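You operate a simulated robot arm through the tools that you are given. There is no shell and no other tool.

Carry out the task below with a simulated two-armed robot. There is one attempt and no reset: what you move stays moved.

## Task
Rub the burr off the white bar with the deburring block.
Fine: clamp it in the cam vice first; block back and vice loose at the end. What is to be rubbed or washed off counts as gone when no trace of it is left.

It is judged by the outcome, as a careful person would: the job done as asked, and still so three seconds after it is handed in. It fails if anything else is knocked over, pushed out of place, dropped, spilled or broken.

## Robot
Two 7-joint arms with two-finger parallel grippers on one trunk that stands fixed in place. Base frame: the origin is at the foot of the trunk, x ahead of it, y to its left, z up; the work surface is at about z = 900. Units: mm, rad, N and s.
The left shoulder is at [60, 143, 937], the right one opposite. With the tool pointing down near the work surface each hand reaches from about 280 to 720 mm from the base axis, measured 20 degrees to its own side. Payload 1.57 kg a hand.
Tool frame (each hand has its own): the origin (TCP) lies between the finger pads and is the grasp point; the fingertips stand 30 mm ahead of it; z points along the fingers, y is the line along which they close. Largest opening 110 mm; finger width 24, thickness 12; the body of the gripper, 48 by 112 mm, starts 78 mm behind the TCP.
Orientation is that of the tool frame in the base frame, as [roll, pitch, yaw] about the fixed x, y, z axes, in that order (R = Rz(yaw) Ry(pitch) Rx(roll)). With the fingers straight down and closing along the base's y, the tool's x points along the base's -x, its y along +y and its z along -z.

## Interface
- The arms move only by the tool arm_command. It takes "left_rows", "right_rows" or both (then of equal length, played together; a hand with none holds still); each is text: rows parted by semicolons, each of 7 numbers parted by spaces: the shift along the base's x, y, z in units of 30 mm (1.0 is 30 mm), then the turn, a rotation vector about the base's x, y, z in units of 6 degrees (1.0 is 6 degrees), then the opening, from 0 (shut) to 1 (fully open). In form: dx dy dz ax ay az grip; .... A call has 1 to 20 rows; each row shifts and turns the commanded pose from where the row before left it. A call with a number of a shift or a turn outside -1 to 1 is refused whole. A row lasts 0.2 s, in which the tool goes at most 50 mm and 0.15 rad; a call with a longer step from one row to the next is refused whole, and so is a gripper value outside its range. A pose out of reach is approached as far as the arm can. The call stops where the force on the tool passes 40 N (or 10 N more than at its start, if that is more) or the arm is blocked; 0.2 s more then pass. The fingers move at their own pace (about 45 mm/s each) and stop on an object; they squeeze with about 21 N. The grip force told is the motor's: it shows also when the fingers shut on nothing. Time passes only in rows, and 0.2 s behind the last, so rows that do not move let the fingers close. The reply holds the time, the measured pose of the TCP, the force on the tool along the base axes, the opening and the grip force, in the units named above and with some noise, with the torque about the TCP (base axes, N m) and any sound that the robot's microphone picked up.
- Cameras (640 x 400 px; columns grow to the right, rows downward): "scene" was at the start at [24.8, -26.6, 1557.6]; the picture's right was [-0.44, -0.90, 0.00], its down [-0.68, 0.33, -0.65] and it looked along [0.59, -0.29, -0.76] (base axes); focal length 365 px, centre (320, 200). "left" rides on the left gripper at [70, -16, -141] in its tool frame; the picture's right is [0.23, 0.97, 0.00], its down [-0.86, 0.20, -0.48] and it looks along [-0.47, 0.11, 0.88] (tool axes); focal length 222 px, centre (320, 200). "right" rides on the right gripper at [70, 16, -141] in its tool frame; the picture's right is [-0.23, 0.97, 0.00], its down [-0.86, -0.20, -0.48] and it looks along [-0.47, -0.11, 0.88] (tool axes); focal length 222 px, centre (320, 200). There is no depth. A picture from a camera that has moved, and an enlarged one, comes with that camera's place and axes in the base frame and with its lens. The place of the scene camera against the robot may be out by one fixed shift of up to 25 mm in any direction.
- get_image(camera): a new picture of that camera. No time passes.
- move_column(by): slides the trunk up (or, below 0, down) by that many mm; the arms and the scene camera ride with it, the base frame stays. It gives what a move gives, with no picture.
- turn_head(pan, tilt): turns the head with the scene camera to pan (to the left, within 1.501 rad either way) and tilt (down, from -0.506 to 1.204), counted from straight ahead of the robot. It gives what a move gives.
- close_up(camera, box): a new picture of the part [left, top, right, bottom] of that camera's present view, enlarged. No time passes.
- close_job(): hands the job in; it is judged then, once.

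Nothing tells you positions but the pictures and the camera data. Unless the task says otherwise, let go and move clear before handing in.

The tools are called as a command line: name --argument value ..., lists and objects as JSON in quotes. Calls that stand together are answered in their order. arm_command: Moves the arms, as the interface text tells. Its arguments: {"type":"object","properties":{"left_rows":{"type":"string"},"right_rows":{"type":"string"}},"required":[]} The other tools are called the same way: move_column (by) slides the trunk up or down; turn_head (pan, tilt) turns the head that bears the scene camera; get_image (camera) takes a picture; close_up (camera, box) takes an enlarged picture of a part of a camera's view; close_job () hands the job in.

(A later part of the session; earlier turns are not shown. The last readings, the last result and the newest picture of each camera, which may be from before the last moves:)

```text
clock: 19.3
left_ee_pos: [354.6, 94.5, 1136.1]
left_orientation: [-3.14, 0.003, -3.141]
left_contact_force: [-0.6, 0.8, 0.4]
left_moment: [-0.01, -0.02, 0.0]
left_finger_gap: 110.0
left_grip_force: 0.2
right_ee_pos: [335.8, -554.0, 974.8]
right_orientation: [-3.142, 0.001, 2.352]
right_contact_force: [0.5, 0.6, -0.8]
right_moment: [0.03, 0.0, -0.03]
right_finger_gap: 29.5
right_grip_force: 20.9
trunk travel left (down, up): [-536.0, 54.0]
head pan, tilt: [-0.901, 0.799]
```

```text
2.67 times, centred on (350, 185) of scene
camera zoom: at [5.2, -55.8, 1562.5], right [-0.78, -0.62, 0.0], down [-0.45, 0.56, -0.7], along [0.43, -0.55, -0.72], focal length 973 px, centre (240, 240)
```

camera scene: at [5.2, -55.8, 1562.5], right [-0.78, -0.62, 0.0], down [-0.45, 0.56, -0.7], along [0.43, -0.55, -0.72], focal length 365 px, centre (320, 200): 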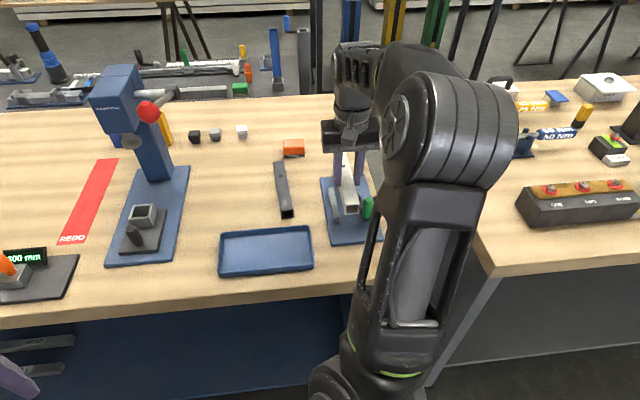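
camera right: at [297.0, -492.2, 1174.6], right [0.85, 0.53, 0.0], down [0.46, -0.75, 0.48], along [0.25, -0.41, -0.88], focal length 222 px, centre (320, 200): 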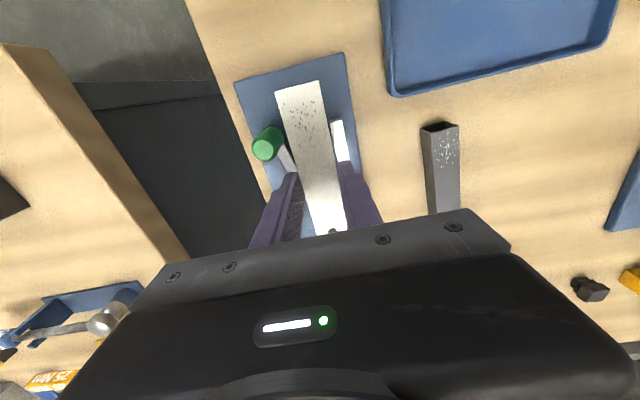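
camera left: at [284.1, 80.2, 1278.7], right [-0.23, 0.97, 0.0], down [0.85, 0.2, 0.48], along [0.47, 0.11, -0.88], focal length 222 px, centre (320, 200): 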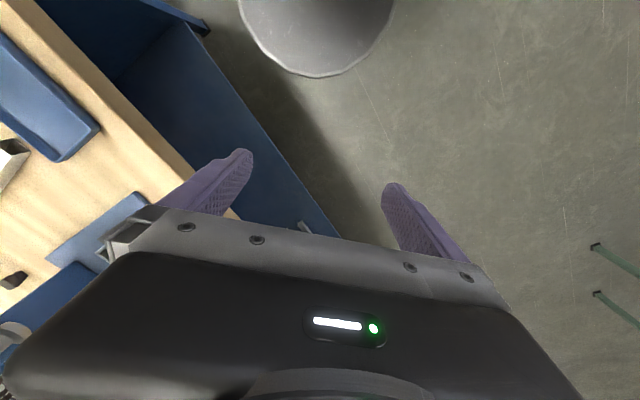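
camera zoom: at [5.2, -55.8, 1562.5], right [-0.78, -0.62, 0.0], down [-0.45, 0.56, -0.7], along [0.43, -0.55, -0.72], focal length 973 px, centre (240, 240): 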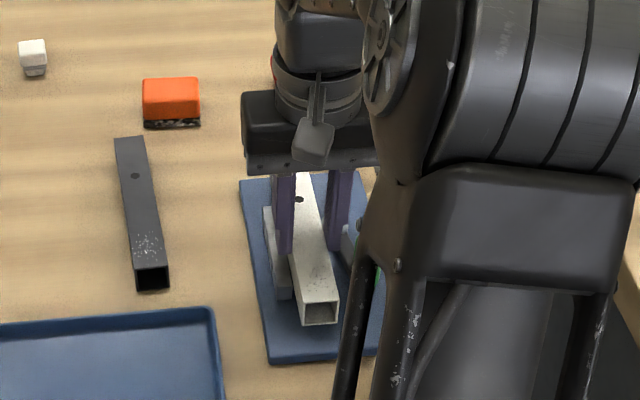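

The bar is entering between the jaw and the cam. I'll keep lowering gently until it touches the plate.

arm_command --right_rows "0 0 -0.1 0 0 0 0; 0 0 -0.1 0 0 0 0; 0 0 -0.07 0 0 0 0; 0 0 0 0 0 0 0"

close_up --camera "right" --box '[250, 100, 410, 210]'

close_up --camera "scene" --box '[330, 170, 375, 240]'

```text
clock: 20.3
left_ee_pos: [354.4, 94.5, 1137.9]
left_orientation: [-3.14, 0.003, -3.141]
left_contact_force: [1.0, 0.3, 0.0]
left_moment: [-0.03, -0.02, 0.02]
left_finger_gap: 110.3
left_grip_force: 0.0
right_ee_pos: [334.8, -554.8, 965.8]
right_orientation: [3.141, 0.0, 2.356]
right_contact_force: [-0.9, 0.5, -0.8]
right_moment: [0.03, 0.04, -0.01]
right_finger_gap: 29.4
right_grip_force: 21.2
trunk travel left (down, up): [-536.0, 54.0]
head pan, tilt: [-0.901, 0.799]
```

```text
3.64 times, centred on (330, 155) of right
camera zoom: at [297.3, -493.2, 1108.7], right [0.85, 0.53, 0.0], down [0.46, -0.75, 0.48], along [0.25, -0.41, -0.88], focal length 808 px, centre (284, 364)
```

zoom: 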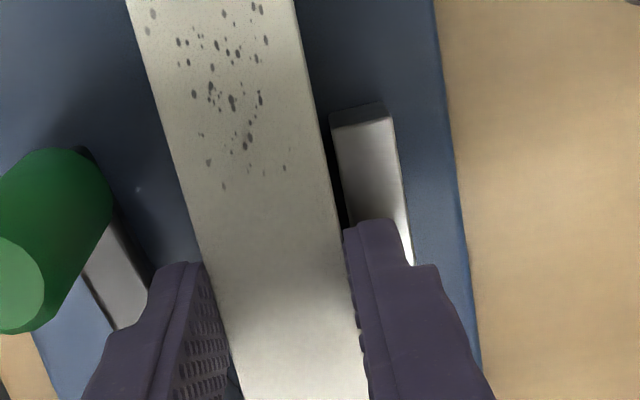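

```text
5.71 times, centred on (352, 205) of scene
camera zoom: at [5.2, -55.8, 1562.5], right [-0.78, -0.62, 0.0], down [-0.45, 0.56, -0.7], along [0.43, -0.55, -0.72], focal length 2086 px, centre (134, 171)
```

zoom: 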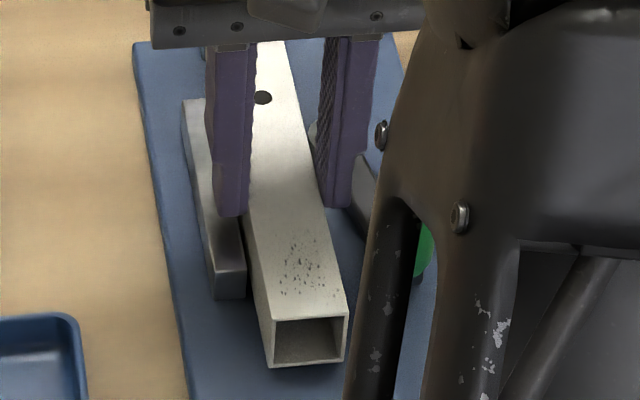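

There's no contact yet, so I'll lower in small steps of about 1.5 mm and watch the force.

arm_command --right_rows "0 0 -0.05 0 0 0 0; 0 0 -0.05 0 0 0 0; 0 0 0 0 0 0 0"

arm_command --right_rows "0 0 -0.05 0 0 0 0; 0 0 0 0 0 0 0"

```text
clock: 21.1
left_ee_pos: [354.3, 93.8, 1136.6]
left_orientation: [-3.14, 0.004, 3.141]
left_contact_force: [-0.1, 0.5, 0.1]
left_moment: [0.0, 0.01, -0.01]
left_finger_gap: 109.7
left_grip_force: 0.0
right_ee_pos: [335.9, -557.0, 962.5]
right_orientation: [3.141, 0.0, 2.355]
right_contact_force: [-0.8, 1.0, -1.5]
right_moment: [0.04, 0.01, 0.01]
right_finger_gap: 29.4
right_grip_force: 20.8
trunk travel left (down, up): [-536.0, 54.0]
head pan, tilt: [-0.901, 0.799]
```

```text
clock: 21.7
left_ee_pos: [354.0, 94.9, 1136.9]
left_orientation: [-3.141, 0.003, 3.142]
left_contact_force: [-0.5, -0.1, 0.2]
left_moment: [0.0, 0.02, -0.03]
left_finger_gap: 110.0
left_grip_force: 0.1
right_ee_pos: [335.2, -555.8, 962.3]
right_orientation: [3.14, 0.002, 2.352]
right_contact_force: [-0.1, -0.5, 0.6]
right_moment: [0.0, 0.01, -0.02]
right_finger_gap: 29.3
right_grip_force: 21.0
trunk travel left (down, up): [-536.0, 54.0]
head pan, tilt: [-0.901, 0.799]
```

arm_command --right_rows "0 0 -0.05 0 0 0 0; 0 0 0 0 0 0 0"

close_up --camera "right" --box '[250, 100, 410, 210]'

close_up --camera "scene" --box '[330, 170, 375, 240]'

```text
clock: 22.3
left_ee_pos: [355.1, 95.9, 1138.5]
left_orientation: [-3.14, 0.003, -3.142]
left_contact_force: [0.3, 0.5, -0.4]
left_moment: [0.0, -0.01, -0.03]
left_finger_gap: 110.0
left_grip_force: 0.0
right_ee_pos: [334.7, -555.3, 962.9]
right_orientation: [-3.141, 0.006, 2.352]
right_contact_force: [1.3, -4.7, 15.9]
right_moment: [-0.07, -0.03, 0.03]
right_finger_gap: 29.6
right_grip_force: 20.7
trunk travel left (down, up): [-536.0, 54.0]
head pan, tilt: [-0.901, 0.799]
```

```text
3.64 times, centred on (330, 155) of right
camera zoom: at [297.5, -493.5, 1103.4], right [0.85, 0.53, 0.0], down [0.46, -0.75, 0.48], along [0.25, -0.41, -0.88], focal length 808 px, centre (284, 364)
```

zoom: 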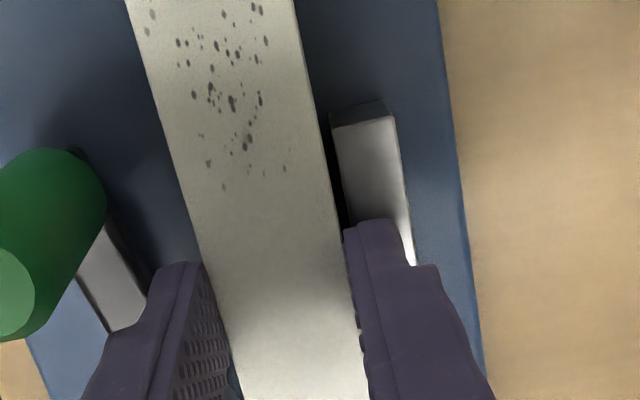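

```text
5.71 times, centred on (352, 205) of scene
camera zoom: at [4.5, -54.8, 1562.8], right [-0.78, -0.62, 0.0], down [-0.45, 0.56, -0.7], along [0.43, -0.55, -0.72], focal length 2086 px, centre (134, 171)
```

zoom: 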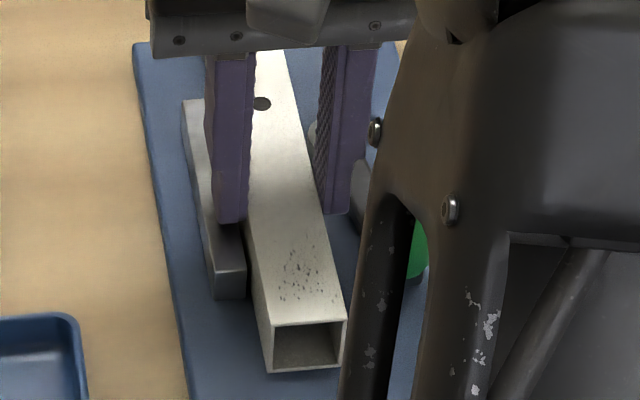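

The bar has touched the plate at about 16 N. I'll ease the pressure a little, then slide the bar toward the stop and against the jaw in small moves.

arm_command --right_rows "0 0 0.05 0 0 0 0; 0.06 -0.06 0 0 0 0 0; 0.05 -0.05 0 0 0 0 0; 0 0 0 0 0 0 0"

arm_command --right_rows "0.05 0.05 0 0 0 0 0; 0.03 0.03 0 0 0 0 0; 0 0 0 0 0 0 0"

close_up --camera "right" --box '[250, 100, 410, 210]'

```text
clock: 23.3
left_ee_pos: [352.4, 96.0, 1136.1]
left_orientation: [-3.14, 0.004, 3.14]
left_contact_force: [-1.2, 0.8, -0.4]
left_moment: [0.03, -0.01, 0.01]
left_finger_gap: 110.1
left_grip_force: 0.1
right_ee_pos: [336.5, -555.3, 961.1]
right_orientation: [-3.141, -0.006, 2.351]
right_contact_force: [-8.7, 7.0, 6.3]
right_moment: [0.45, 0.51, 0.03]
right_finger_gap: 29.4
right_grip_force: 21.1
trunk travel left (down, up): [-536.0, 54.0]
head pan, tilt: [-0.901, 0.799]
```

```text
clock: 24.1
left_ee_pos: [352.4, 93.9, 1137.5]
left_orientation: [-3.14, 0.003, -3.142]
left_contact_force: [-0.1, -0.7, -0.1]
left_moment: [-0.02, -0.03, 0.02]
left_finger_gap: 110.1
left_grip_force: 0.1
right_ee_pos: [338.1, -554.4, 962.8]
right_orientation: [-3.141, -0.002, 2.352]
right_contact_force: [-15.4, 6.0, -0.3]
right_moment: [0.24, 0.6, -0.34]
right_finger_gap: 29.6
right_grip_force: 21.1
trunk travel left (down, up): [-536.0, 54.0]
head pan, tilt: [-0.901, 0.799]
```

```text
3.64 times, centred on (330, 155) of right
camera zoom: at [300.8, -493.8, 1104.0], right [0.85, 0.52, 0.0], down [0.46, -0.75, 0.48], along [0.25, -0.41, -0.88], focal length 808 px, centre (284, 364)
```

zoom: 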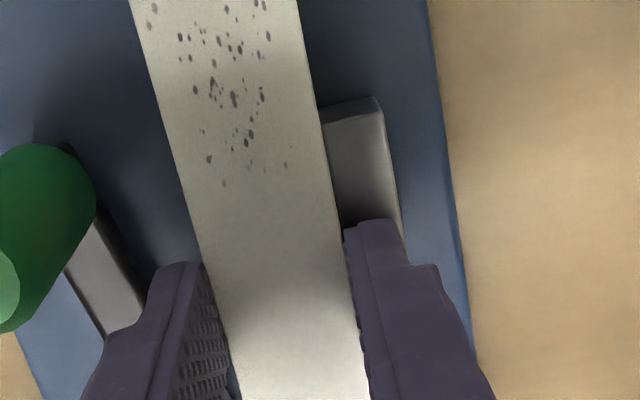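

The forces show the bar is seated against the stop (about 15 N) and the jaw (about 7 N), and the picture agrees. I'll open the fingers only slightly and rise straight up.

arm_command --right_rows "0 0 0 0 0 0 0.34; 0 0 0 0 0 0 0.38; 0 0 0 0 0 0 0.38; 0 0 0 0 0 0 0.38"

close_up --camera "right" --box '[250, 100, 410, 210]'

close_up --camera "scene" --box '[330, 170, 375, 240]'

```text
clock: 25.1
left_ee_pos: [355.2, 94.8, 1138.0]
left_orientation: [-3.139, 0.003, 3.141]
left_contact_force: [0.5, -0.5, 0.1]
left_moment: [-0.02, -0.04, 0.01]
left_finger_gap: 110.0
left_grip_force: 0.0
right_ee_pos: [341.5, -556.4, 961.0]
right_orientation: [3.141, 0.0, 2.354]
right_contact_force: [0.9, -0.1, 0.3]
right_moment: [-0.03, -0.05, 0.0]
right_finger_gap: 41.9
right_grip_force: 0.0
trunk travel left (down, up): [-536.0, 54.0]
head pan, tilt: [-0.901, 0.799]
```

```text
3.64 times, centred on (330, 155) of right
camera zoom: at [303.2, -494.3, 1103.7], right [0.85, 0.53, 0.0], down [0.46, -0.75, 0.48], along [0.25, -0.41, -0.88], focal length 808 px, centre (284, 364)
```

zoom: 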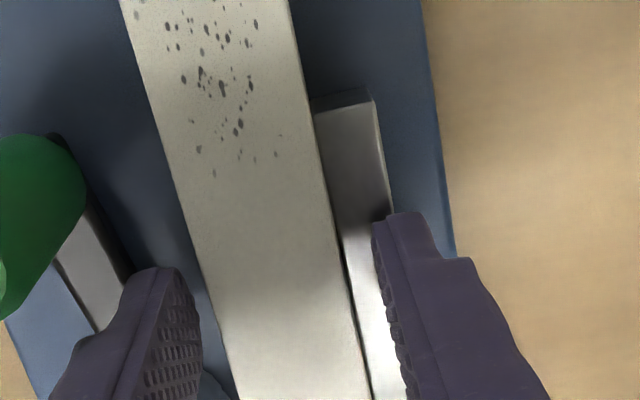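

```text
5.71 times, centred on (352, 205) of scene
camera zoom: at [5.3, -55.8, 1562.5], right [-0.78, -0.62, 0.0], down [-0.45, 0.56, -0.7], along [0.43, -0.55, -0.72], focal length 2086 px, centre (134, 171)
```

zoom: 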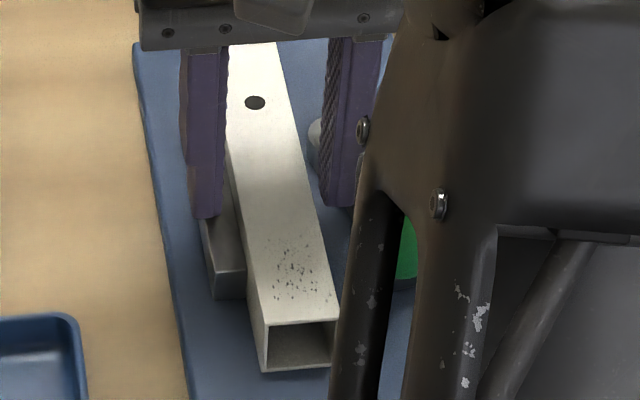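

The bar is free and sits along the jaw. I'll rise straight up and look.

arm_command --right_rows "0 0 0.3 0 0 0 0.38; 0 0 0.6 0 0 0 0.38; 0 0 0.9 0 0 0 0.38; 0 0 0.9 0 0 0 0.38; 0 0 0.6 0 0 0 0.6; 0 0 0 0 0 0 0.8; 0 0 0 0 0 0 0.8"

close_up --camera "right" --box '[210, 40, 430, 230]'

get_image --camera "scene"

```text
clock: 26.7
left_ee_pos: [354.9, 94.9, 1135.6]
left_orientation: [-3.139, 0.004, -3.14]
left_contact_force: [0.3, 0.7, 0.3]
left_moment: [-0.02, -0.01, 0.02]
left_finger_gap: 109.9
left_grip_force: 0.0
right_ee_pos: [339.8, -558.0, 1061.1]
right_orientation: [3.14, 0.0, 2.352]
right_contact_force: [-0.6, 0.1, -0.2]
right_moment: [0.01, -0.01, -0.02]
right_finger_gap: 88.2
right_grip_force: 0.0
trunk travel left (down, up): [-536.0, 54.0]
head pan, tilt: [-0.901, 0.799]
```

```text
2.11 times, centred on (320, 135) of right
camera zoom: at [301.9, -495.9, 1203.0], right [0.85, 0.53, 0.0], down [0.46, -0.75, 0.48], along [0.25, -0.41, -0.88], focal length 468 px, centre (320, 337)
```

zoom: 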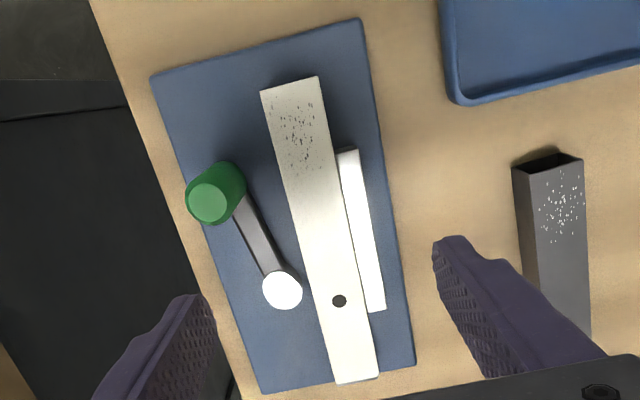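

```text
taken
camera scene: at [5.2, -55.7, 1562.5], right [-0.78, -0.62, 0.0], down [-0.45, 0.56, -0.7], along [0.43, -0.55, -0.72], focal length 365 px, centre (320, 200)
```

scene: 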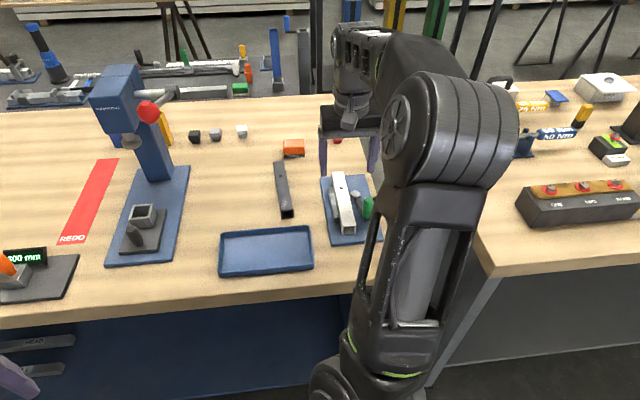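

The bar lies along the jaw with the cam and green lever on its other side. The handle stands at about (283, -566), rising to about z = 978. I'm moving over the handle with a narrow opening.

arm_command --right_rows "-0.6 -0.1 0 0 0 0 0.5; -0.7 -0.1 0 0 0 0 0.29; -0.59 -0.08 0 0 0 0 0.29; 0 0 0 0 0 0 0.29; 0 0 0 0 0 0 0.29"

close_up --camera "right" --box '[210, 40, 430, 230]'

```text
clock: 27.9
left_ee_pos: [353.6, 93.0, 1136.7]
left_orientation: [-3.139, 0.004, -3.141]
left_contact_force: [-0.3, -0.2, 0.3]
left_moment: [0.0, -0.01, 0.02]
left_finger_gap: 110.1
left_grip_force: 0.1
right_ee_pos: [282.3, -567.5, 1060.8]
right_orientation: [-3.141, 0.0, 2.354]
right_contact_force: [0.4, 0.4, 0.1]
right_moment: [0.0, 0.03, -0.03]
right_finger_gap: 31.9
right_grip_force: 0.0
trunk travel left (down, up): [-536.0, 54.0]
head pan, tilt: [-0.901, 0.799]
```

```text
2.11 times, centred on (320, 135) of right
camera zoom: at [247.4, -505.2, 1202.2], right [0.85, 0.53, 0.0], down [0.46, -0.75, 0.48], along [0.25, -0.41, -0.88], focal length 468 px, centre (320, 337)
```

zoom: 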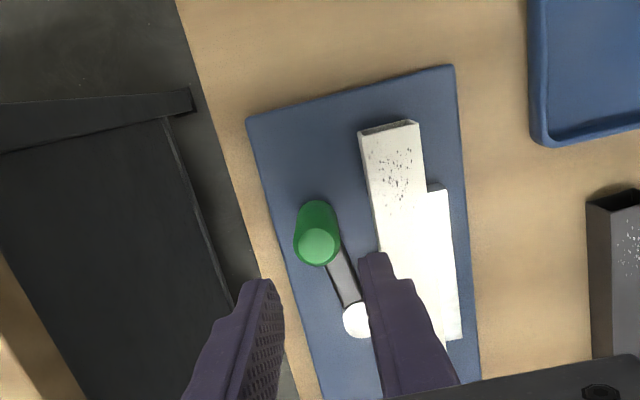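

The handle is centred between the fingers to within 4 mm. I'll descend around its upper part.

arm_command --right_rows "-0.09 0.09 -0.6 0 0 0 0.29; 0 0 -0.8 0 0 0 0.29; 0 0 -0.8 0 0 0 0.29; 0 0 -0.6 0 0 0 0.29; 0 0 -0.35 0 0 0 0.29; 0 0 0 0 0 0 0.29"

close_up --camera "right" --box '[210, 40, 430, 230]'

close_up --camera "scene" --box '[310, 110, 400, 250]'

```text
clock: 29.3
left_ee_pos: [354.0, 95.9, 1136.7]
left_orientation: [-3.139, 0.005, -3.141]
left_contact_force: [-0.4, 0.1, 0.2]
left_moment: [0.0, 0.01, 0.0]
left_finger_gap: 110.0
left_grip_force: 0.1
right_ee_pos: [278.7, -562.1, 965.7]
right_orientation: [3.141, 0.001, 2.353]
right_contact_force: [-0.1, 0.0, -0.3]
right_moment: [0.02, 0.0, 0.03]
right_finger_gap: 31.9
right_grip_force: 0.1
trunk travel left (down, up): [-536.0, 54.0]
head pan, tilt: [-0.901, 0.799]
```

```text
2.11 times, centred on (320, 135) of right
camera zoom: at [242.4, -500.3, 1108.0], right [0.85, 0.53, 0.0], down [0.46, -0.75, 0.48], along [0.25, -0.41, -0.88], focal length 468 px, centre (320, 337)
```

zoom: 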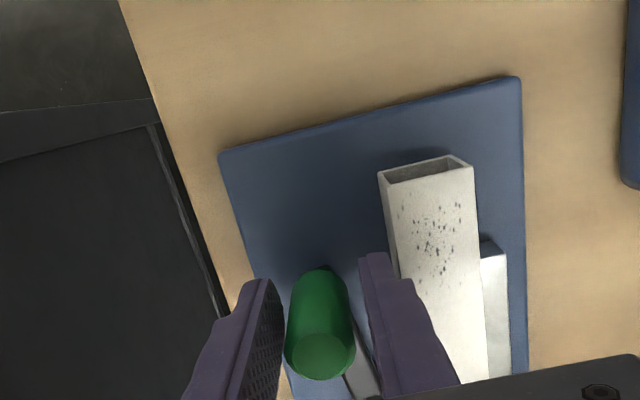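

```text
2.86 times, centred on (355, 180) of scene
camera zoom: at [5.1, -55.7, 1562.5], right [-0.78, -0.62, 0.0], down [-0.45, 0.56, -0.7], along [0.43, -0.55, -0.72], focal length 1043 px, centre (220, 257)
```

zoom: 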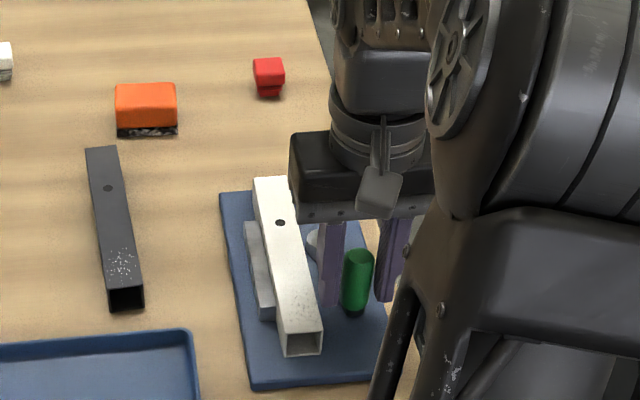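

The handle is between the fingers. I'll close the grip on it.

arm_command --right_rows "0 0 0 0 0 0 0; 0 0 0 0 0 0 0; 0 0 0 0 0 0 0; 0 0 0 0 0 0 0"

close_up --camera "right" --box '[210, 40, 430, 230]'

```text
clock: 30.3
left_ee_pos: [353.7, 94.6, 1137.2]
left_orientation: [3.141, 0.003, -3.142]
left_contact_force: [0.3, -0.3, -1.3]
left_moment: [-0.02, -0.02, 0.01]
left_finger_gap: 110.2
left_grip_force: 0.1
right_ee_pos: [279.0, -561.9, 966.5]
right_orientation: [-3.141, 0.0, 2.354]
right_contact_force: [-6.4, -4.6, -1.4]
right_moment: [-0.17, 0.05, -0.2]
right_finger_gap: 23.6
right_grip_force: 35.8
trunk travel left (down, up): [-536.0, 54.0]
head pan, tilt: [-0.901, 0.799]
```

```text
2.11 times, centred on (320, 135) of right
camera zoom: at [241.6, -501.2, 1108.0], right [0.85, 0.52, 0.0], down [0.46, -0.75, 0.48], along [0.25, -0.41, -0.88], focal length 468 px, centre (320, 337)
```

zoom: 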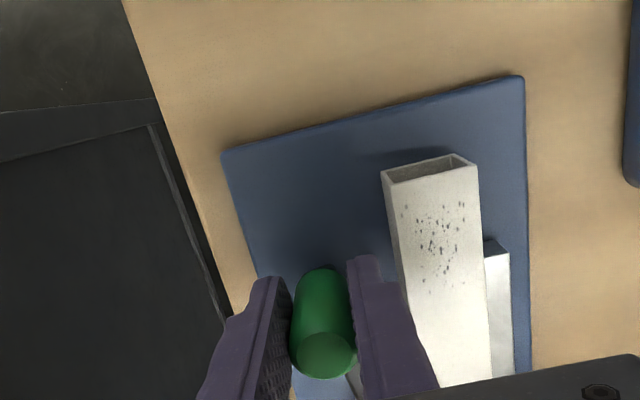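

The handle is held. Inward travel is blocked by the bar, so I'll try swinging the lever outward, away from the bar. I'll start with 10° along its arc and watch the force.

arm_command --right_rows "-0.058 -0.092 0 0 0 0.417 0; -0.058 -0.092 0 0 0 0.417 0; -0.05 -0.097 0 0 0 0.417 0; -0.05 -0.097 0 0 0 0.417 0; 0 0 0 0 0 0 0"

close_up --camera "right" --box '[210, 40, 430, 230]'

close_up --camera "scene" --box '[310, 110, 400, 250]'

```text
clock: 31.5
left_ee_pos: [353.2, 95.4, 1138.4]
left_orientation: [-3.14, 0.004, -3.141]
left_contact_force: [0.7, -0.5, 0.7]
left_moment: [0.03, 0.02, 0.04]
left_finger_gap: 110.0
left_grip_force: 0.2
right_ee_pos: [272.7, -570.8, 965.8]
right_orientation: [3.141, 0.001, 2.529]
right_contact_force: [-4.3, 1.5, 11.3]
right_moment: [0.61, 0.74, -0.11]
right_finger_gap: 23.5
right_grip_force: 35.4
trunk travel left (down, up): [-536.0, 54.0]
head pan, tilt: [-0.901, 0.799]
```

```text
2.11 times, centred on (320, 135) of right
camera zoom: at [225.7, -517.4, 1107.9], right [0.75, 0.67, 0.0], down [0.58, -0.65, 0.48], along [0.32, -0.36, -0.88], focal length 468 px, centre (320, 337)
```

zoom: 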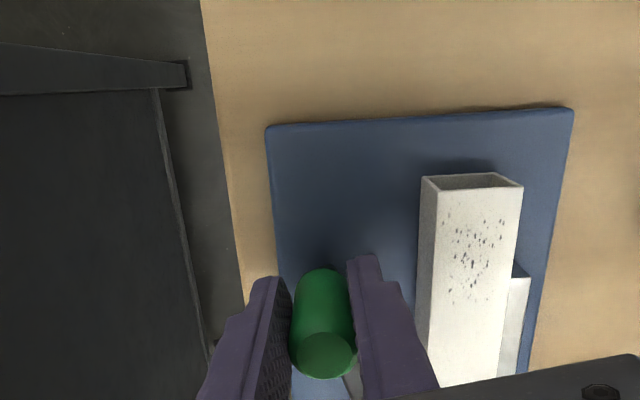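

```text
2.86 times, centred on (355, 180) of scene
camera zoom: at [4.4, -54.7, 1562.7], right [-0.78, -0.62, 0.0], down [-0.45, 0.56, -0.7], along [0.43, -0.55, -0.72], focal length 1043 px, centre (220, 257)
```

zoom: 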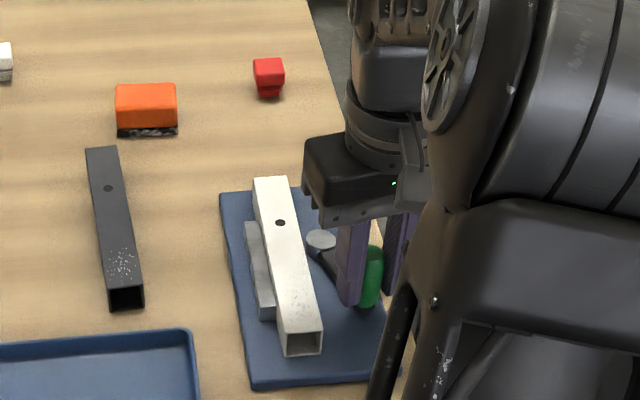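

The lever swings outward freely and stays in my grip. I'll continue along the arc.

arm_command --right_rows "-0.08 -0.203 0 0 0 0.833 0; -0.067 -0.207 0 0 0 0.833 0; -0.043 -0.213 0 0 0 0.833 0; -0.027 -0.217 0 0 0 0.833 0; 0 0 0 0 0 0 0"

close_up --camera "right" --box '[210, 40, 430, 230]'

close_up --camera "scene" --box '[310, 110, 400, 250]'

```text
clock: 32.7
left_ee_pos: [353.5, 95.5, 1137.3]
left_orientation: [-3.14, 0.004, -3.141]
left_contact_force: [0.1, 0.1, -0.1]
left_moment: [0.03, -0.01, 0.02]
left_finger_gap: 110.3
left_grip_force: 0.0
right_ee_pos: [264.9, -598.2, 966.7]
right_orientation: [3.141, 0.0, 2.877]
right_contact_force: [-16.5, 2.1, -6.8]
right_moment: [-0.34, 0.0, 0.03]
right_finger_gap: 23.4
right_grip_force: 35.7
trunk travel left (down, up): [-536.0, 54.0]
head pan, tilt: [-0.901, 0.799]
```

```text
2.11 times, centred on (320, 135) of right
camera zoom: at [202.7, -563.3, 1108.1], right [0.47, 0.88, 0.0], down [0.77, -0.42, 0.48], along [0.42, -0.23, -0.88], focal length 468 px, centre (320, 337)
```

zoom: 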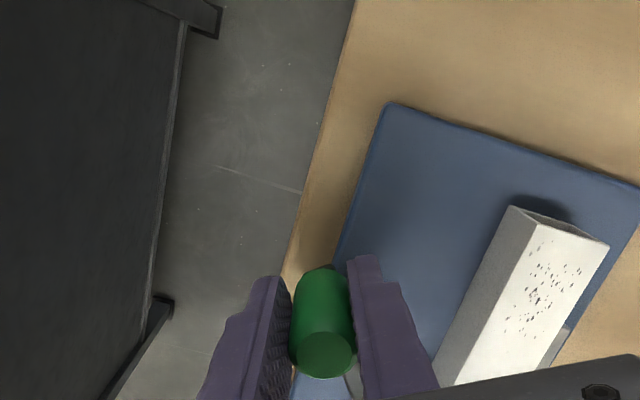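

```text
2.86 times, centred on (355, 180) of scene
camera zoom: at [3.0, -56.0, 1562.4], right [-0.78, -0.62, 0.0], down [-0.44, 0.56, -0.7], along [0.43, -0.55, -0.72], focal length 1043 px, centre (220, 257)
```

zoom: 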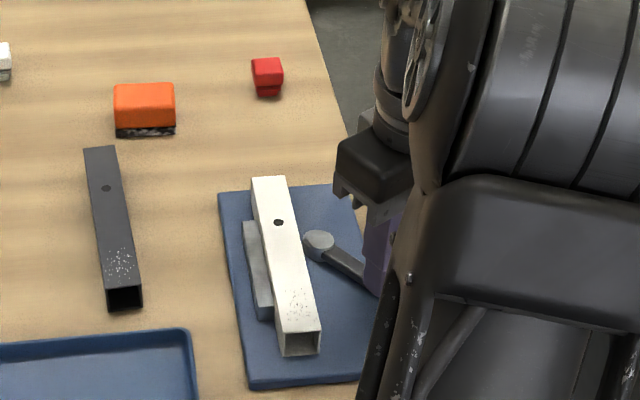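

The lever keeps swinging, with a mild outward radial force on the hand, so I'll widen the arc by a couple of millimetres. Then I'll go on another 20°.

arm_command --right_rows "-0.05 -0.217 0 0 0 0.833 0; -0.03 -0.217 0 0 0 0.833 0; 0.02 -0.217 0 0 0 0.833 0; 0.05 -0.21 0 0 0 0.833 0; 0 0 0 0 0 0 0"

close_up --camera "right" --box '[210, 40, 430, 230]'

close_up --camera "scene" --box '[310, 110, 400, 250]'

```text
clock: 33.9
left_ee_pos: [354.8, 93.8, 1136.9]
left_orientation: [-3.141, 0.004, 3.141]
left_contact_force: [-0.1, -0.4, -0.4]
left_moment: [0.01, -0.01, -0.01]
left_finger_gap: 110.0
left_grip_force: 0.1
right_ee_pos: [266.6, -625.7, 966.5]
right_orientation: [3.139, 0.001, -3.056]
right_contact_force: [-8.3, -0.7, -14.9]
right_moment: [-0.29, -0.79, 0.11]
right_finger_gap: 23.5
right_grip_force: 35.8
trunk travel left (down, up): [-536.0, 54.0]
head pan, tilt: [-0.901, 0.799]
```

```text
2.11 times, centred on (320, 135) of right
camera zoom: at [196.1, -613.6, 1108.0], right [0.14, 0.99, 0.0], down [0.87, -0.13, 0.48], along [0.47, -0.07, -0.88], focal length 468 px, centre (320, 337)
```

zoom: 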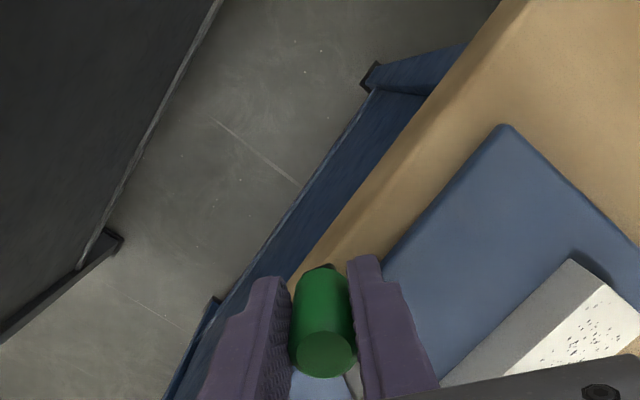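

```text
2.86 times, centred on (355, 180) of scene
camera zoom: at [4.5, -57.3, 1562.3], right [-0.78, -0.62, 0.0], down [-0.45, 0.56, -0.7], along [0.43, -0.55, -0.72], focal length 1043 px, centre (220, 257)
```

zoom: 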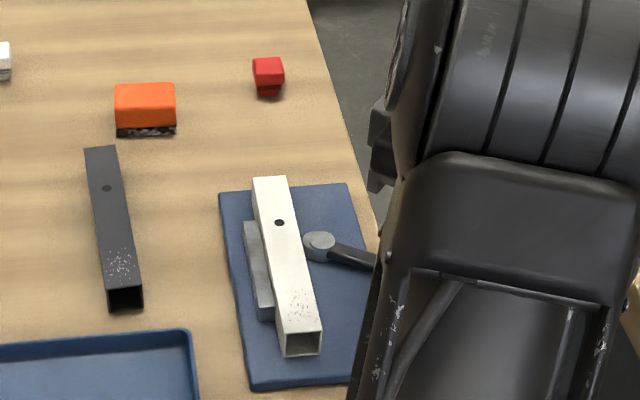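

The lever is now about 60° round and the cam looks to be nearing the bar. I'll zoom in on it.

close_up --camera "scene" --box '[330, 170, 375, 215]'

```text
8.89 times, centred on (352, 192) of scene
camera zoom: at [4.5, -57.3, 1562.3], right [-0.78, -0.62, 0.0], down [-0.45, 0.56, -0.7], along [0.43, -0.55, -0.72], focal length 3244 px, centre (31, 267)
```

zoom: 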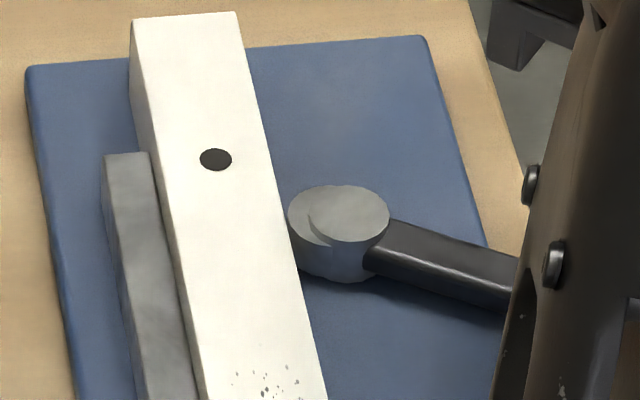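

The eccentric part of the cam is coming out toward the bar, so outward is the clamping direction. I'll continue in smaller portions.

arm_command --right_rows "0.06 -0.21 0 0 0 0.833 0; 0.085 -0.2 0 0 0 0.833 0; 0 0 0 0 0 0 0"

close_up --camera "scene" --box '[330, 170, 375, 215]'

close_up --camera "right" --box '[210, 40, 430, 230]'

```text
clock: 34.7
left_ee_pos: [354.0, 93.4, 1137.3]
left_orientation: [3.14, 0.002, 3.141]
left_contact_force: [0.2, 1.0, 0.6]
left_moment: [0.02, -0.01, -0.01]
left_finger_gap: 110.0
left_grip_force: 0.0
right_ee_pos: [271.1, -636.3, 967.4]
right_orientation: [3.141, 0.0, -2.883]
right_contact_force: [-10.0, -3.9, -10.7]
right_moment: [-0.1, 0.26, 0.01]
right_finger_gap: 23.4
right_grip_force: 35.9
trunk travel left (down, up): [-536.0, 54.0]
head pan, tilt: [-0.901, 0.799]
```

```text
8.89 times, centred on (352, 192) of scene
camera zoom: at [4.3, -57.5, 1562.5], right [-0.78, -0.62, 0.0], down [-0.44, 0.56, -0.7], along [0.43, -0.55, -0.72], focal length 3244 px, centre (31, 267)
```

zoom: 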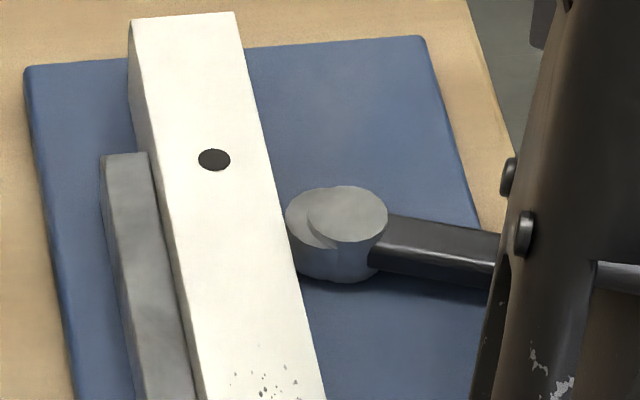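

```text
2.11 times, centred on (320, 135) of right
camera zoom: at [199.5, -638.3, 1108.0], right [-0.03, 1.0, 0.0], down [0.88, 0.03, 0.48], along [0.48, 0.01, -0.88], focal length 468 px, centre (320, 337)
```

zoom: 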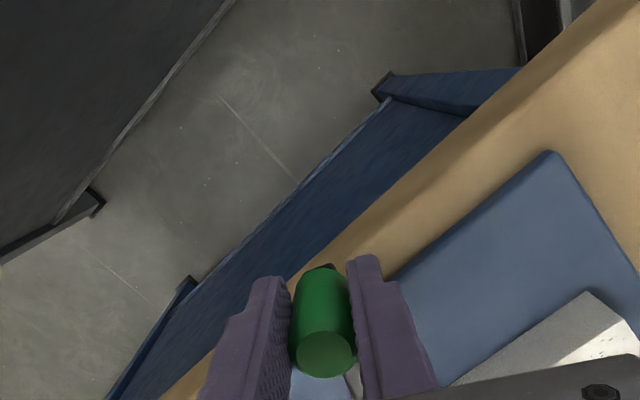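

Another 10° along the arc.

arm_command --right_rows "0.08 -0.2 0 0 0 0.833 0; 0.1 -0.193 0 0 0 0.833 0; 0 0 0 0 0 0 0"

close_up --camera "scene" --box '[330, 170, 375, 215]'

```text
clock: 35.5
left_ee_pos: [354.9, 93.4, 1138.1]
left_orientation: [3.141, 0.004, -3.14]
left_contact_force: [-0.5, 0.4, 0.4]
left_moment: [0.0, 0.05, -0.04]
left_finger_gap: 110.1
left_grip_force: 0.0
right_ee_pos: [275.8, -647.9, 966.8]
right_orientation: [-3.141, 0.0, -2.707]
right_contact_force: [-5.6, -7.7, -4.1]
right_moment: [-0.03, 0.77, -0.17]
right_finger_gap: 23.2
right_grip_force: 35.6
trunk travel left (down, up): [-536.0, 54.0]
head pan, tilt: [-0.901, 0.799]
```

```text
8.89 times, centred on (352, 192) of scene
camera zoom: at [4.8, -57.1, 1562.5], right [-0.78, -0.62, 0.0], down [-0.45, 0.56, -0.7], along [0.43, -0.55, -0.72], focal length 3244 px, centre (31, 267)
```

zoom: 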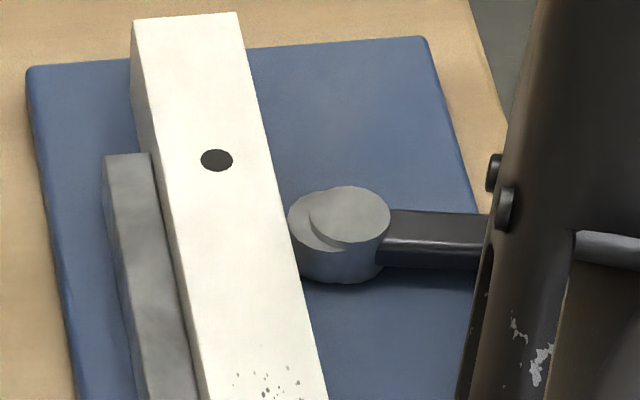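

There's no rotational resistance yet, so I'll continue.

arm_command --right_rows "0.12 -0.18 0 0 0 0.833 0; 0.135 -0.17 0 0 0 0.833 0; 0 0 0 0 0 0 0"

close_up --camera "scene" --box '[330, 170, 375, 215]'

```text
clock: 36.3
left_ee_pos: [354.8, 93.9, 1136.1]
left_orientation: [-3.142, 0.003, -3.141]
left_contact_force: [-0.5, 0.5, -0.9]
left_moment: [-0.04, -0.02, -0.01]
left_finger_gap: 110.4
left_grip_force: 0.1
right_ee_pos: [285.6, -658.4, 966.6]
right_orientation: [-3.141, 0.001, -2.531]
right_contact_force: [-4.3, -7.1, -2.8]
right_moment: [0.14, -0.14, -0.07]
right_finger_gap: 23.4
right_grip_force: 35.6
trunk travel left (down, up): [-536.0, 54.0]
head pan, tilt: [-0.901, 0.799]
```

```text
8.89 times, centred on (352, 192) of scene
camera zoom: at [4.7, -57.2, 1562.5], right [-0.78, -0.62, 0.0], down [-0.45, 0.56, -0.7], along [0.43, -0.55, -0.72], focal length 3244 px, centre (31, 267)
```

zoom: 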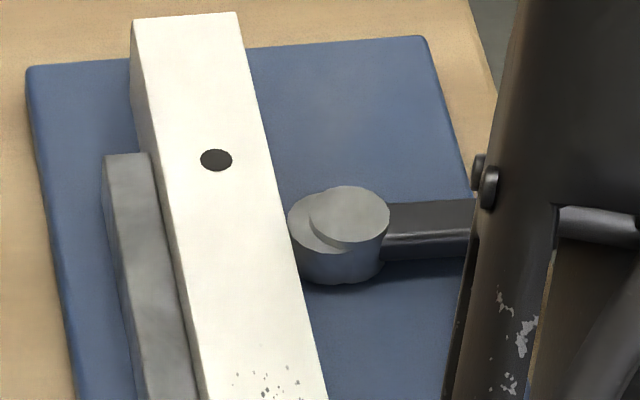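

The cam is very near or touching the bar, but turning is still easy. I'll continue toward 90° of swing.

arm_command --right_rows "0.155 -0.15 0 0 0 0.833 0; 0.17 -0.135 0 0 0 0.833 0; 0 0 0 0 0 0 0"

close_up --camera "scene" --box '[330, 170, 375, 215]'

close_up --camera "right" --box '[210, 40, 430, 230]'

```text
clock: 37.0
left_ee_pos: [352.7, 98.0, 1138.1]
left_orientation: [-3.137, 0.005, -3.139]
left_contact_force: [0.0, -0.2, -0.1]
left_moment: [-0.02, 0.01, 0.0]
left_finger_gap: 109.7
left_grip_force: 0.0
right_ee_pos: [289.0, -660.8, 965.5]
right_orientation: [3.117, 0.004, -2.361]
right_contact_force: [-16.7, 19.4, 12.8]
right_moment: [-0.22, -0.67, 0.15]
right_finger_gap: 24.5
right_grip_force: 35.7
trunk travel left (down, up): [-536.0, 54.0]
head pan, tilt: [-0.901, 0.799]
stopped in row 3 (right hand): the force on the tool passed its limit at 43 N (the readings are from after the stop); the commanded pose is now the measured one
```

```text
8.89 times, centred on (352, 192) of scene
camera zoom: at [2.7, -51.4, 1563.2], right [-0.78, -0.62, 0.0], down [-0.44, 0.56, -0.7], along [0.43, -0.55, -0.71], focal length 3244 px, centre (31, 267)
```

zoom: 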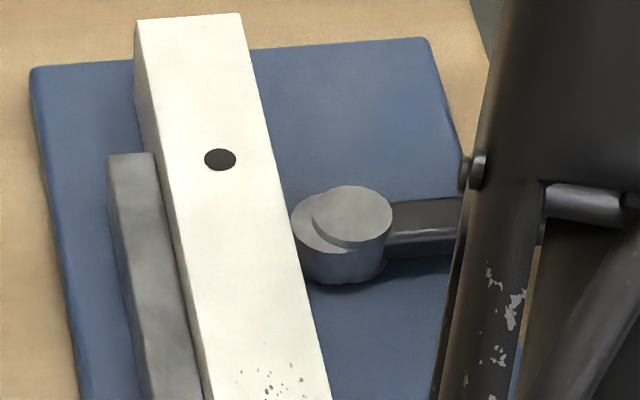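

```text
2.11 times, centred on (320, 135) of right
camera zoom: at [229.9, -699.6, 1107.9], right [-0.52, 0.85, 0.02], down [0.76, 0.45, 0.48], along [0.4, 0.27, -0.88], focal length 468 px, centre (320, 337)
```

zoom: 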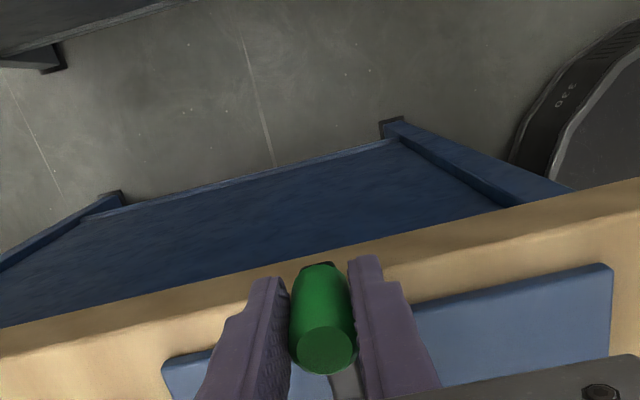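

The lever came up against firm resistance after about 82° of swing, roughly perpendicular to the bar, so the bar should be clamped. I'll let go of the handle and rise to look.

arm_command --right_rows "0 0 0 0 0 0 0.35; 0 0 0 0 0 0 0.4; 0 0 0 0 0 0 0.4; 0 0 0.4 0 0 0 0.4; 0 0 0.8 0 0 0 0.4; 0 0 1 0 0 0 0.4; 0 0 0.8 0 0 0 0.4; 0 0 0 0 0 0 0.4"

get_image --camera "right"

close_up --camera "scene" --box '[310, 150, 400, 250]'

```text
clock: 38.8
left_ee_pos: [354.9, 93.6, 1136.0]
left_orientation: [-3.14, 0.004, -3.141]
left_contact_force: [-0.3, 0.0, -0.3]
left_moment: [-0.01, 0.02, 0.03]
left_finger_gap: 110.0
left_grip_force: 0.0
right_ee_pos: [291.1, -663.2, 1054.1]
right_orientation: [3.121, 0.004, -2.361]
right_contact_force: [0.5, -0.8, -0.1]
right_moment: [-0.01, 0.0, 0.02]
right_finger_gap: 44.2
right_grip_force: 0.1
trunk travel left (down, up): [-536.0, 54.0]
head pan, tilt: [-0.901, 0.799]
```

```text
taken
camera right: at [232.2, -700.3, 1195.3], right [-0.52, 0.85, 0.02], down [0.75, 0.45, 0.48], along [0.4, 0.26, -0.88], focal length 222 px, centre (320, 200)
```

right: 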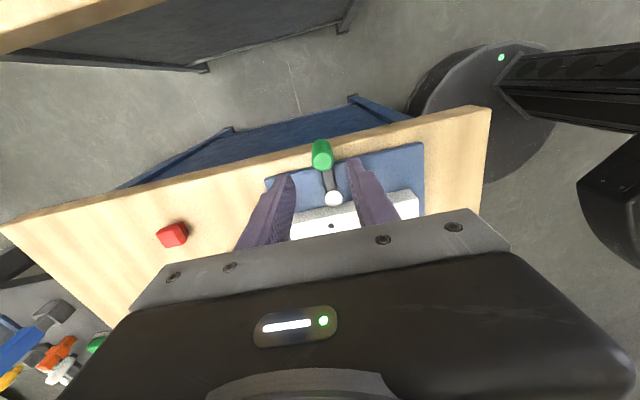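

```text
4.00 times, centred on (355, 200) of scene
camera zoom: at [5.2, -55.8, 1562.5], right [-0.78, -0.62, 0.0], down [-0.45, 0.56, -0.7], along [0.43, -0.55, -0.72], focal length 1460 px, centre (180, 200)
```

zoom: 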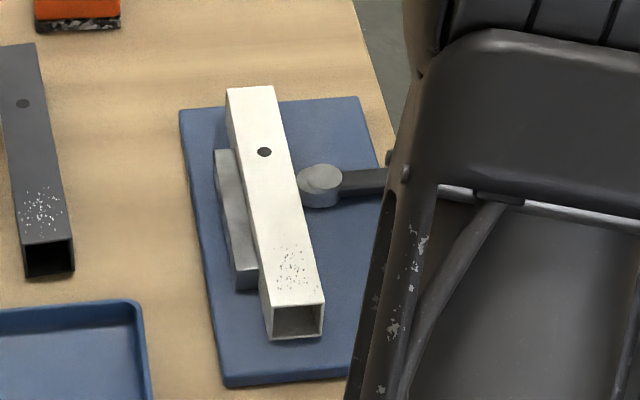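

The lever stays where I left it. I'll zoom in to check that the cam bears on the bar.

close_up --camera "right" --box '[250, 120, 440, 250]'

close_up --camera "right" --box '[295, 130, 365, 230]'

```text
3.08 times, centred on (345, 185) of right
camera zoom: at [232.2, -700.3, 1195.3], right [-0.52, 0.85, 0.02], down [0.75, 0.45, 0.48], along [0.4, 0.26, -0.88], focal length 684 px, centre (243, 246)
```

zoom: 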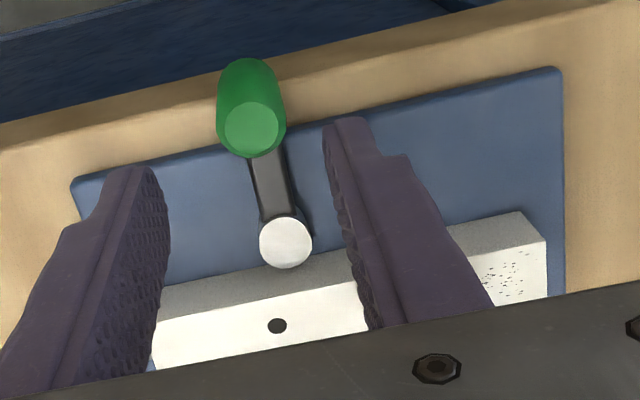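

```text
4.00 times, centred on (330, 180) of right
camera zoom: at [232.2, -700.3, 1195.3], right [-0.52, 0.85, 0.02], down [0.75, 0.45, 0.48], along [0.4, 0.26, -0.88], focal length 888 px, centre (280, 280)
```

zoom: 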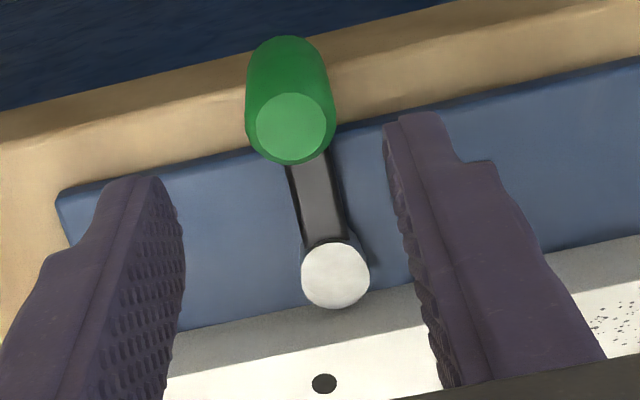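

The lever is perpendicular to the bar and the cam bears on it. Next I'm turning the hand back by 90° and moving toward the deburring block, staying high.

arm_command --right_rows "0.42 0.23 0.05 0 0 -0.993 0.5; 0.42 0.23 0.05 0 0 -0.993 0.6; 0.42 0.23 0.05 0 0 -0.993 0.7; 0.42 0.23 0.05 0 0 -0.993 0.75; 0.42 0.23 0 0 0 -0.993 0.75; 0.42 0.23 0 0 0 -0.993 0.75; 0.42 0.23 0 0 0 -0.993 0.75; 0.42 0.23 0 0 0 -0.993 0.75; 0.42 0.23 0 0 0 -0.993 0.75; 0.42 0.23 0 0 0 -0.993 0.75; 0.42 0.23 0 0 0 -0.993 0.75; 0.42 0.23 0 0 0 -0.993 0.75; 0.42 0.23 0 0 0 -0.993 0.75; 0.42 0.23 0 0 0 -0.993 0.75; 0.42 0.23 0 0 0 -0.993 0.75; 0 0 0 0 0 0 0.75"

get_image --camera "right"

get_image --camera "scene"

```text
clock: 42.2
left_ee_pos: [355.3, 95.2, 1136.4]
left_orientation: [-3.14, 0.003, -3.141]
left_contact_force: [-0.4, 0.2, -0.2]
left_moment: [0.0, 0.06, 0.03]
left_finger_gap: 110.1
left_grip_force: 0.0
right_ee_pos: [467.6, -566.5, 1059.2]
right_orientation: [3.121, 0.013, 2.464]
right_contact_force: [0.5, -0.5, 0.6]
right_moment: [-0.04, -0.02, -0.02]
right_finger_gap: 82.7
right_grip_force: 0.0
right hand out of reach, approached as far as the arm can: row 13, 15
trunk travel left (down, up): [-536.0, 54.0]
head pan, tilt: [-0.901, 0.799]
```

```text
taken
camera right: at [421.2, -510.1, 1199.8], right [0.79, 0.62, 0.02], down [0.53, -0.69, 0.49], along [0.31, -0.37, -0.87], focal length 222 px, centre (320, 200)
```

right: 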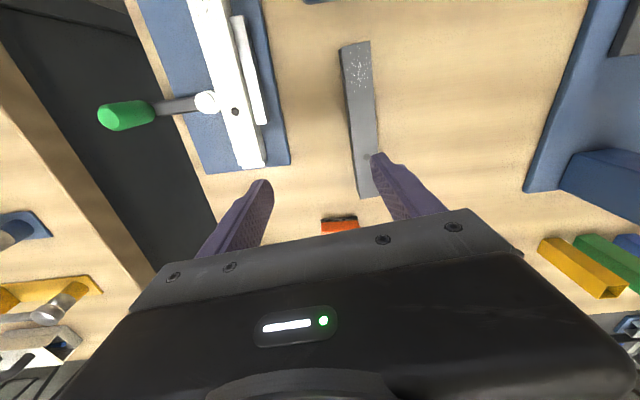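

```text
taken
camera scene: at [5.5, -55.6, 1562.5], right [-0.78, -0.62, 0.0], down [-0.45, 0.56, -0.7], along [0.43, -0.55, -0.72], focal length 365 px, centre (320, 200)
```

scene: 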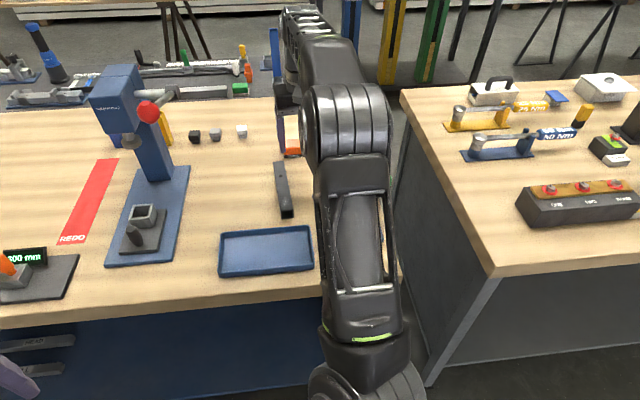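

The hand is near its reach limit pointing straight down at this height, so I'll square up its yaw and tilt the fingers 30° outward. That should let it reach the deburring block beyond.

arm_command --right_rows "-0.2 0.2 0 -0.05 0.23 -0.6 0.75; -0.2 0.2 0 0 0 -0.6 0.75; 0 0 0 -0.719 -0.695 0 0.75; 0 0 0 -0.719 -0.695 0 0.75; 0 0 0 -0.719 -0.695 0 0.75; 0 0 0 -0.719 -0.695 0 0.75; 0 0 0 -0.719 -0.695 0 0.75; 0 0 0 0 0 0 0.75"

get_image --camera "right"

get_image --camera "scene"

```text
clock: 44.0
left_ee_pos: [354.4, 94.5, 1137.1]
left_orientation: [-3.14, 0.002, -3.141]
left_contact_force: [0.0, -0.6, 1.4]
left_moment: [-0.03, 0.0, -0.01]
left_finger_gap: 110.2
left_grip_force: 0.0
right_ee_pos: [456.4, -555.0, 1060.1]
right_orientation: [-3.139, 0.52, 2.341]
right_contact_force: [0.5, 0.5, 0.5]
right_moment: [-0.02, -0.01, 0.05]
right_finger_gap: 82.4
right_grip_force: 0.0
trunk travel left (down, up): [-536.0, 54.0]
head pan, tilt: [-0.901, 0.799]
```

```text
taken
camera right: at [377.3, -448.5, 1146.4], right [0.84, 0.54, 0.11], down [0.21, -0.5, 0.84], along [0.51, -0.68, -0.53], focal length 222 px, centre (320, 200)
```

right: 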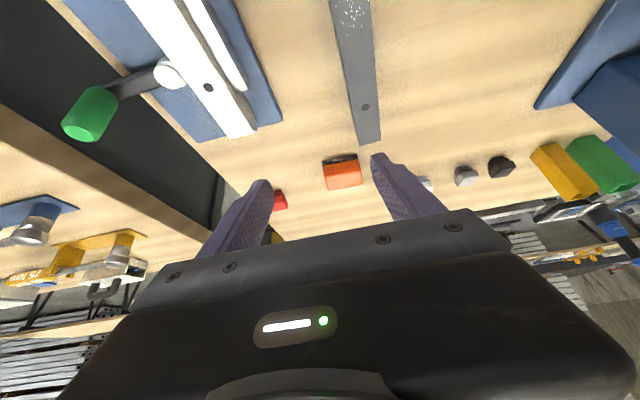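

```text
taken
camera scene: at [5.5, -55.8, 1562.5], right [-0.78, -0.62, 0.0], down [-0.45, 0.56, -0.7], along [0.43, -0.55, -0.72], focal length 365 px, centre (320, 200)
```

scene: 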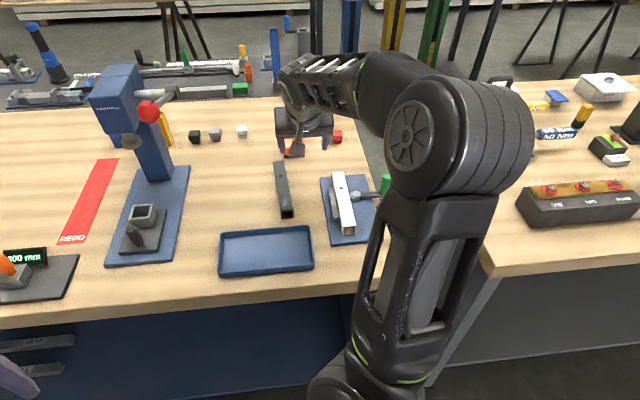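

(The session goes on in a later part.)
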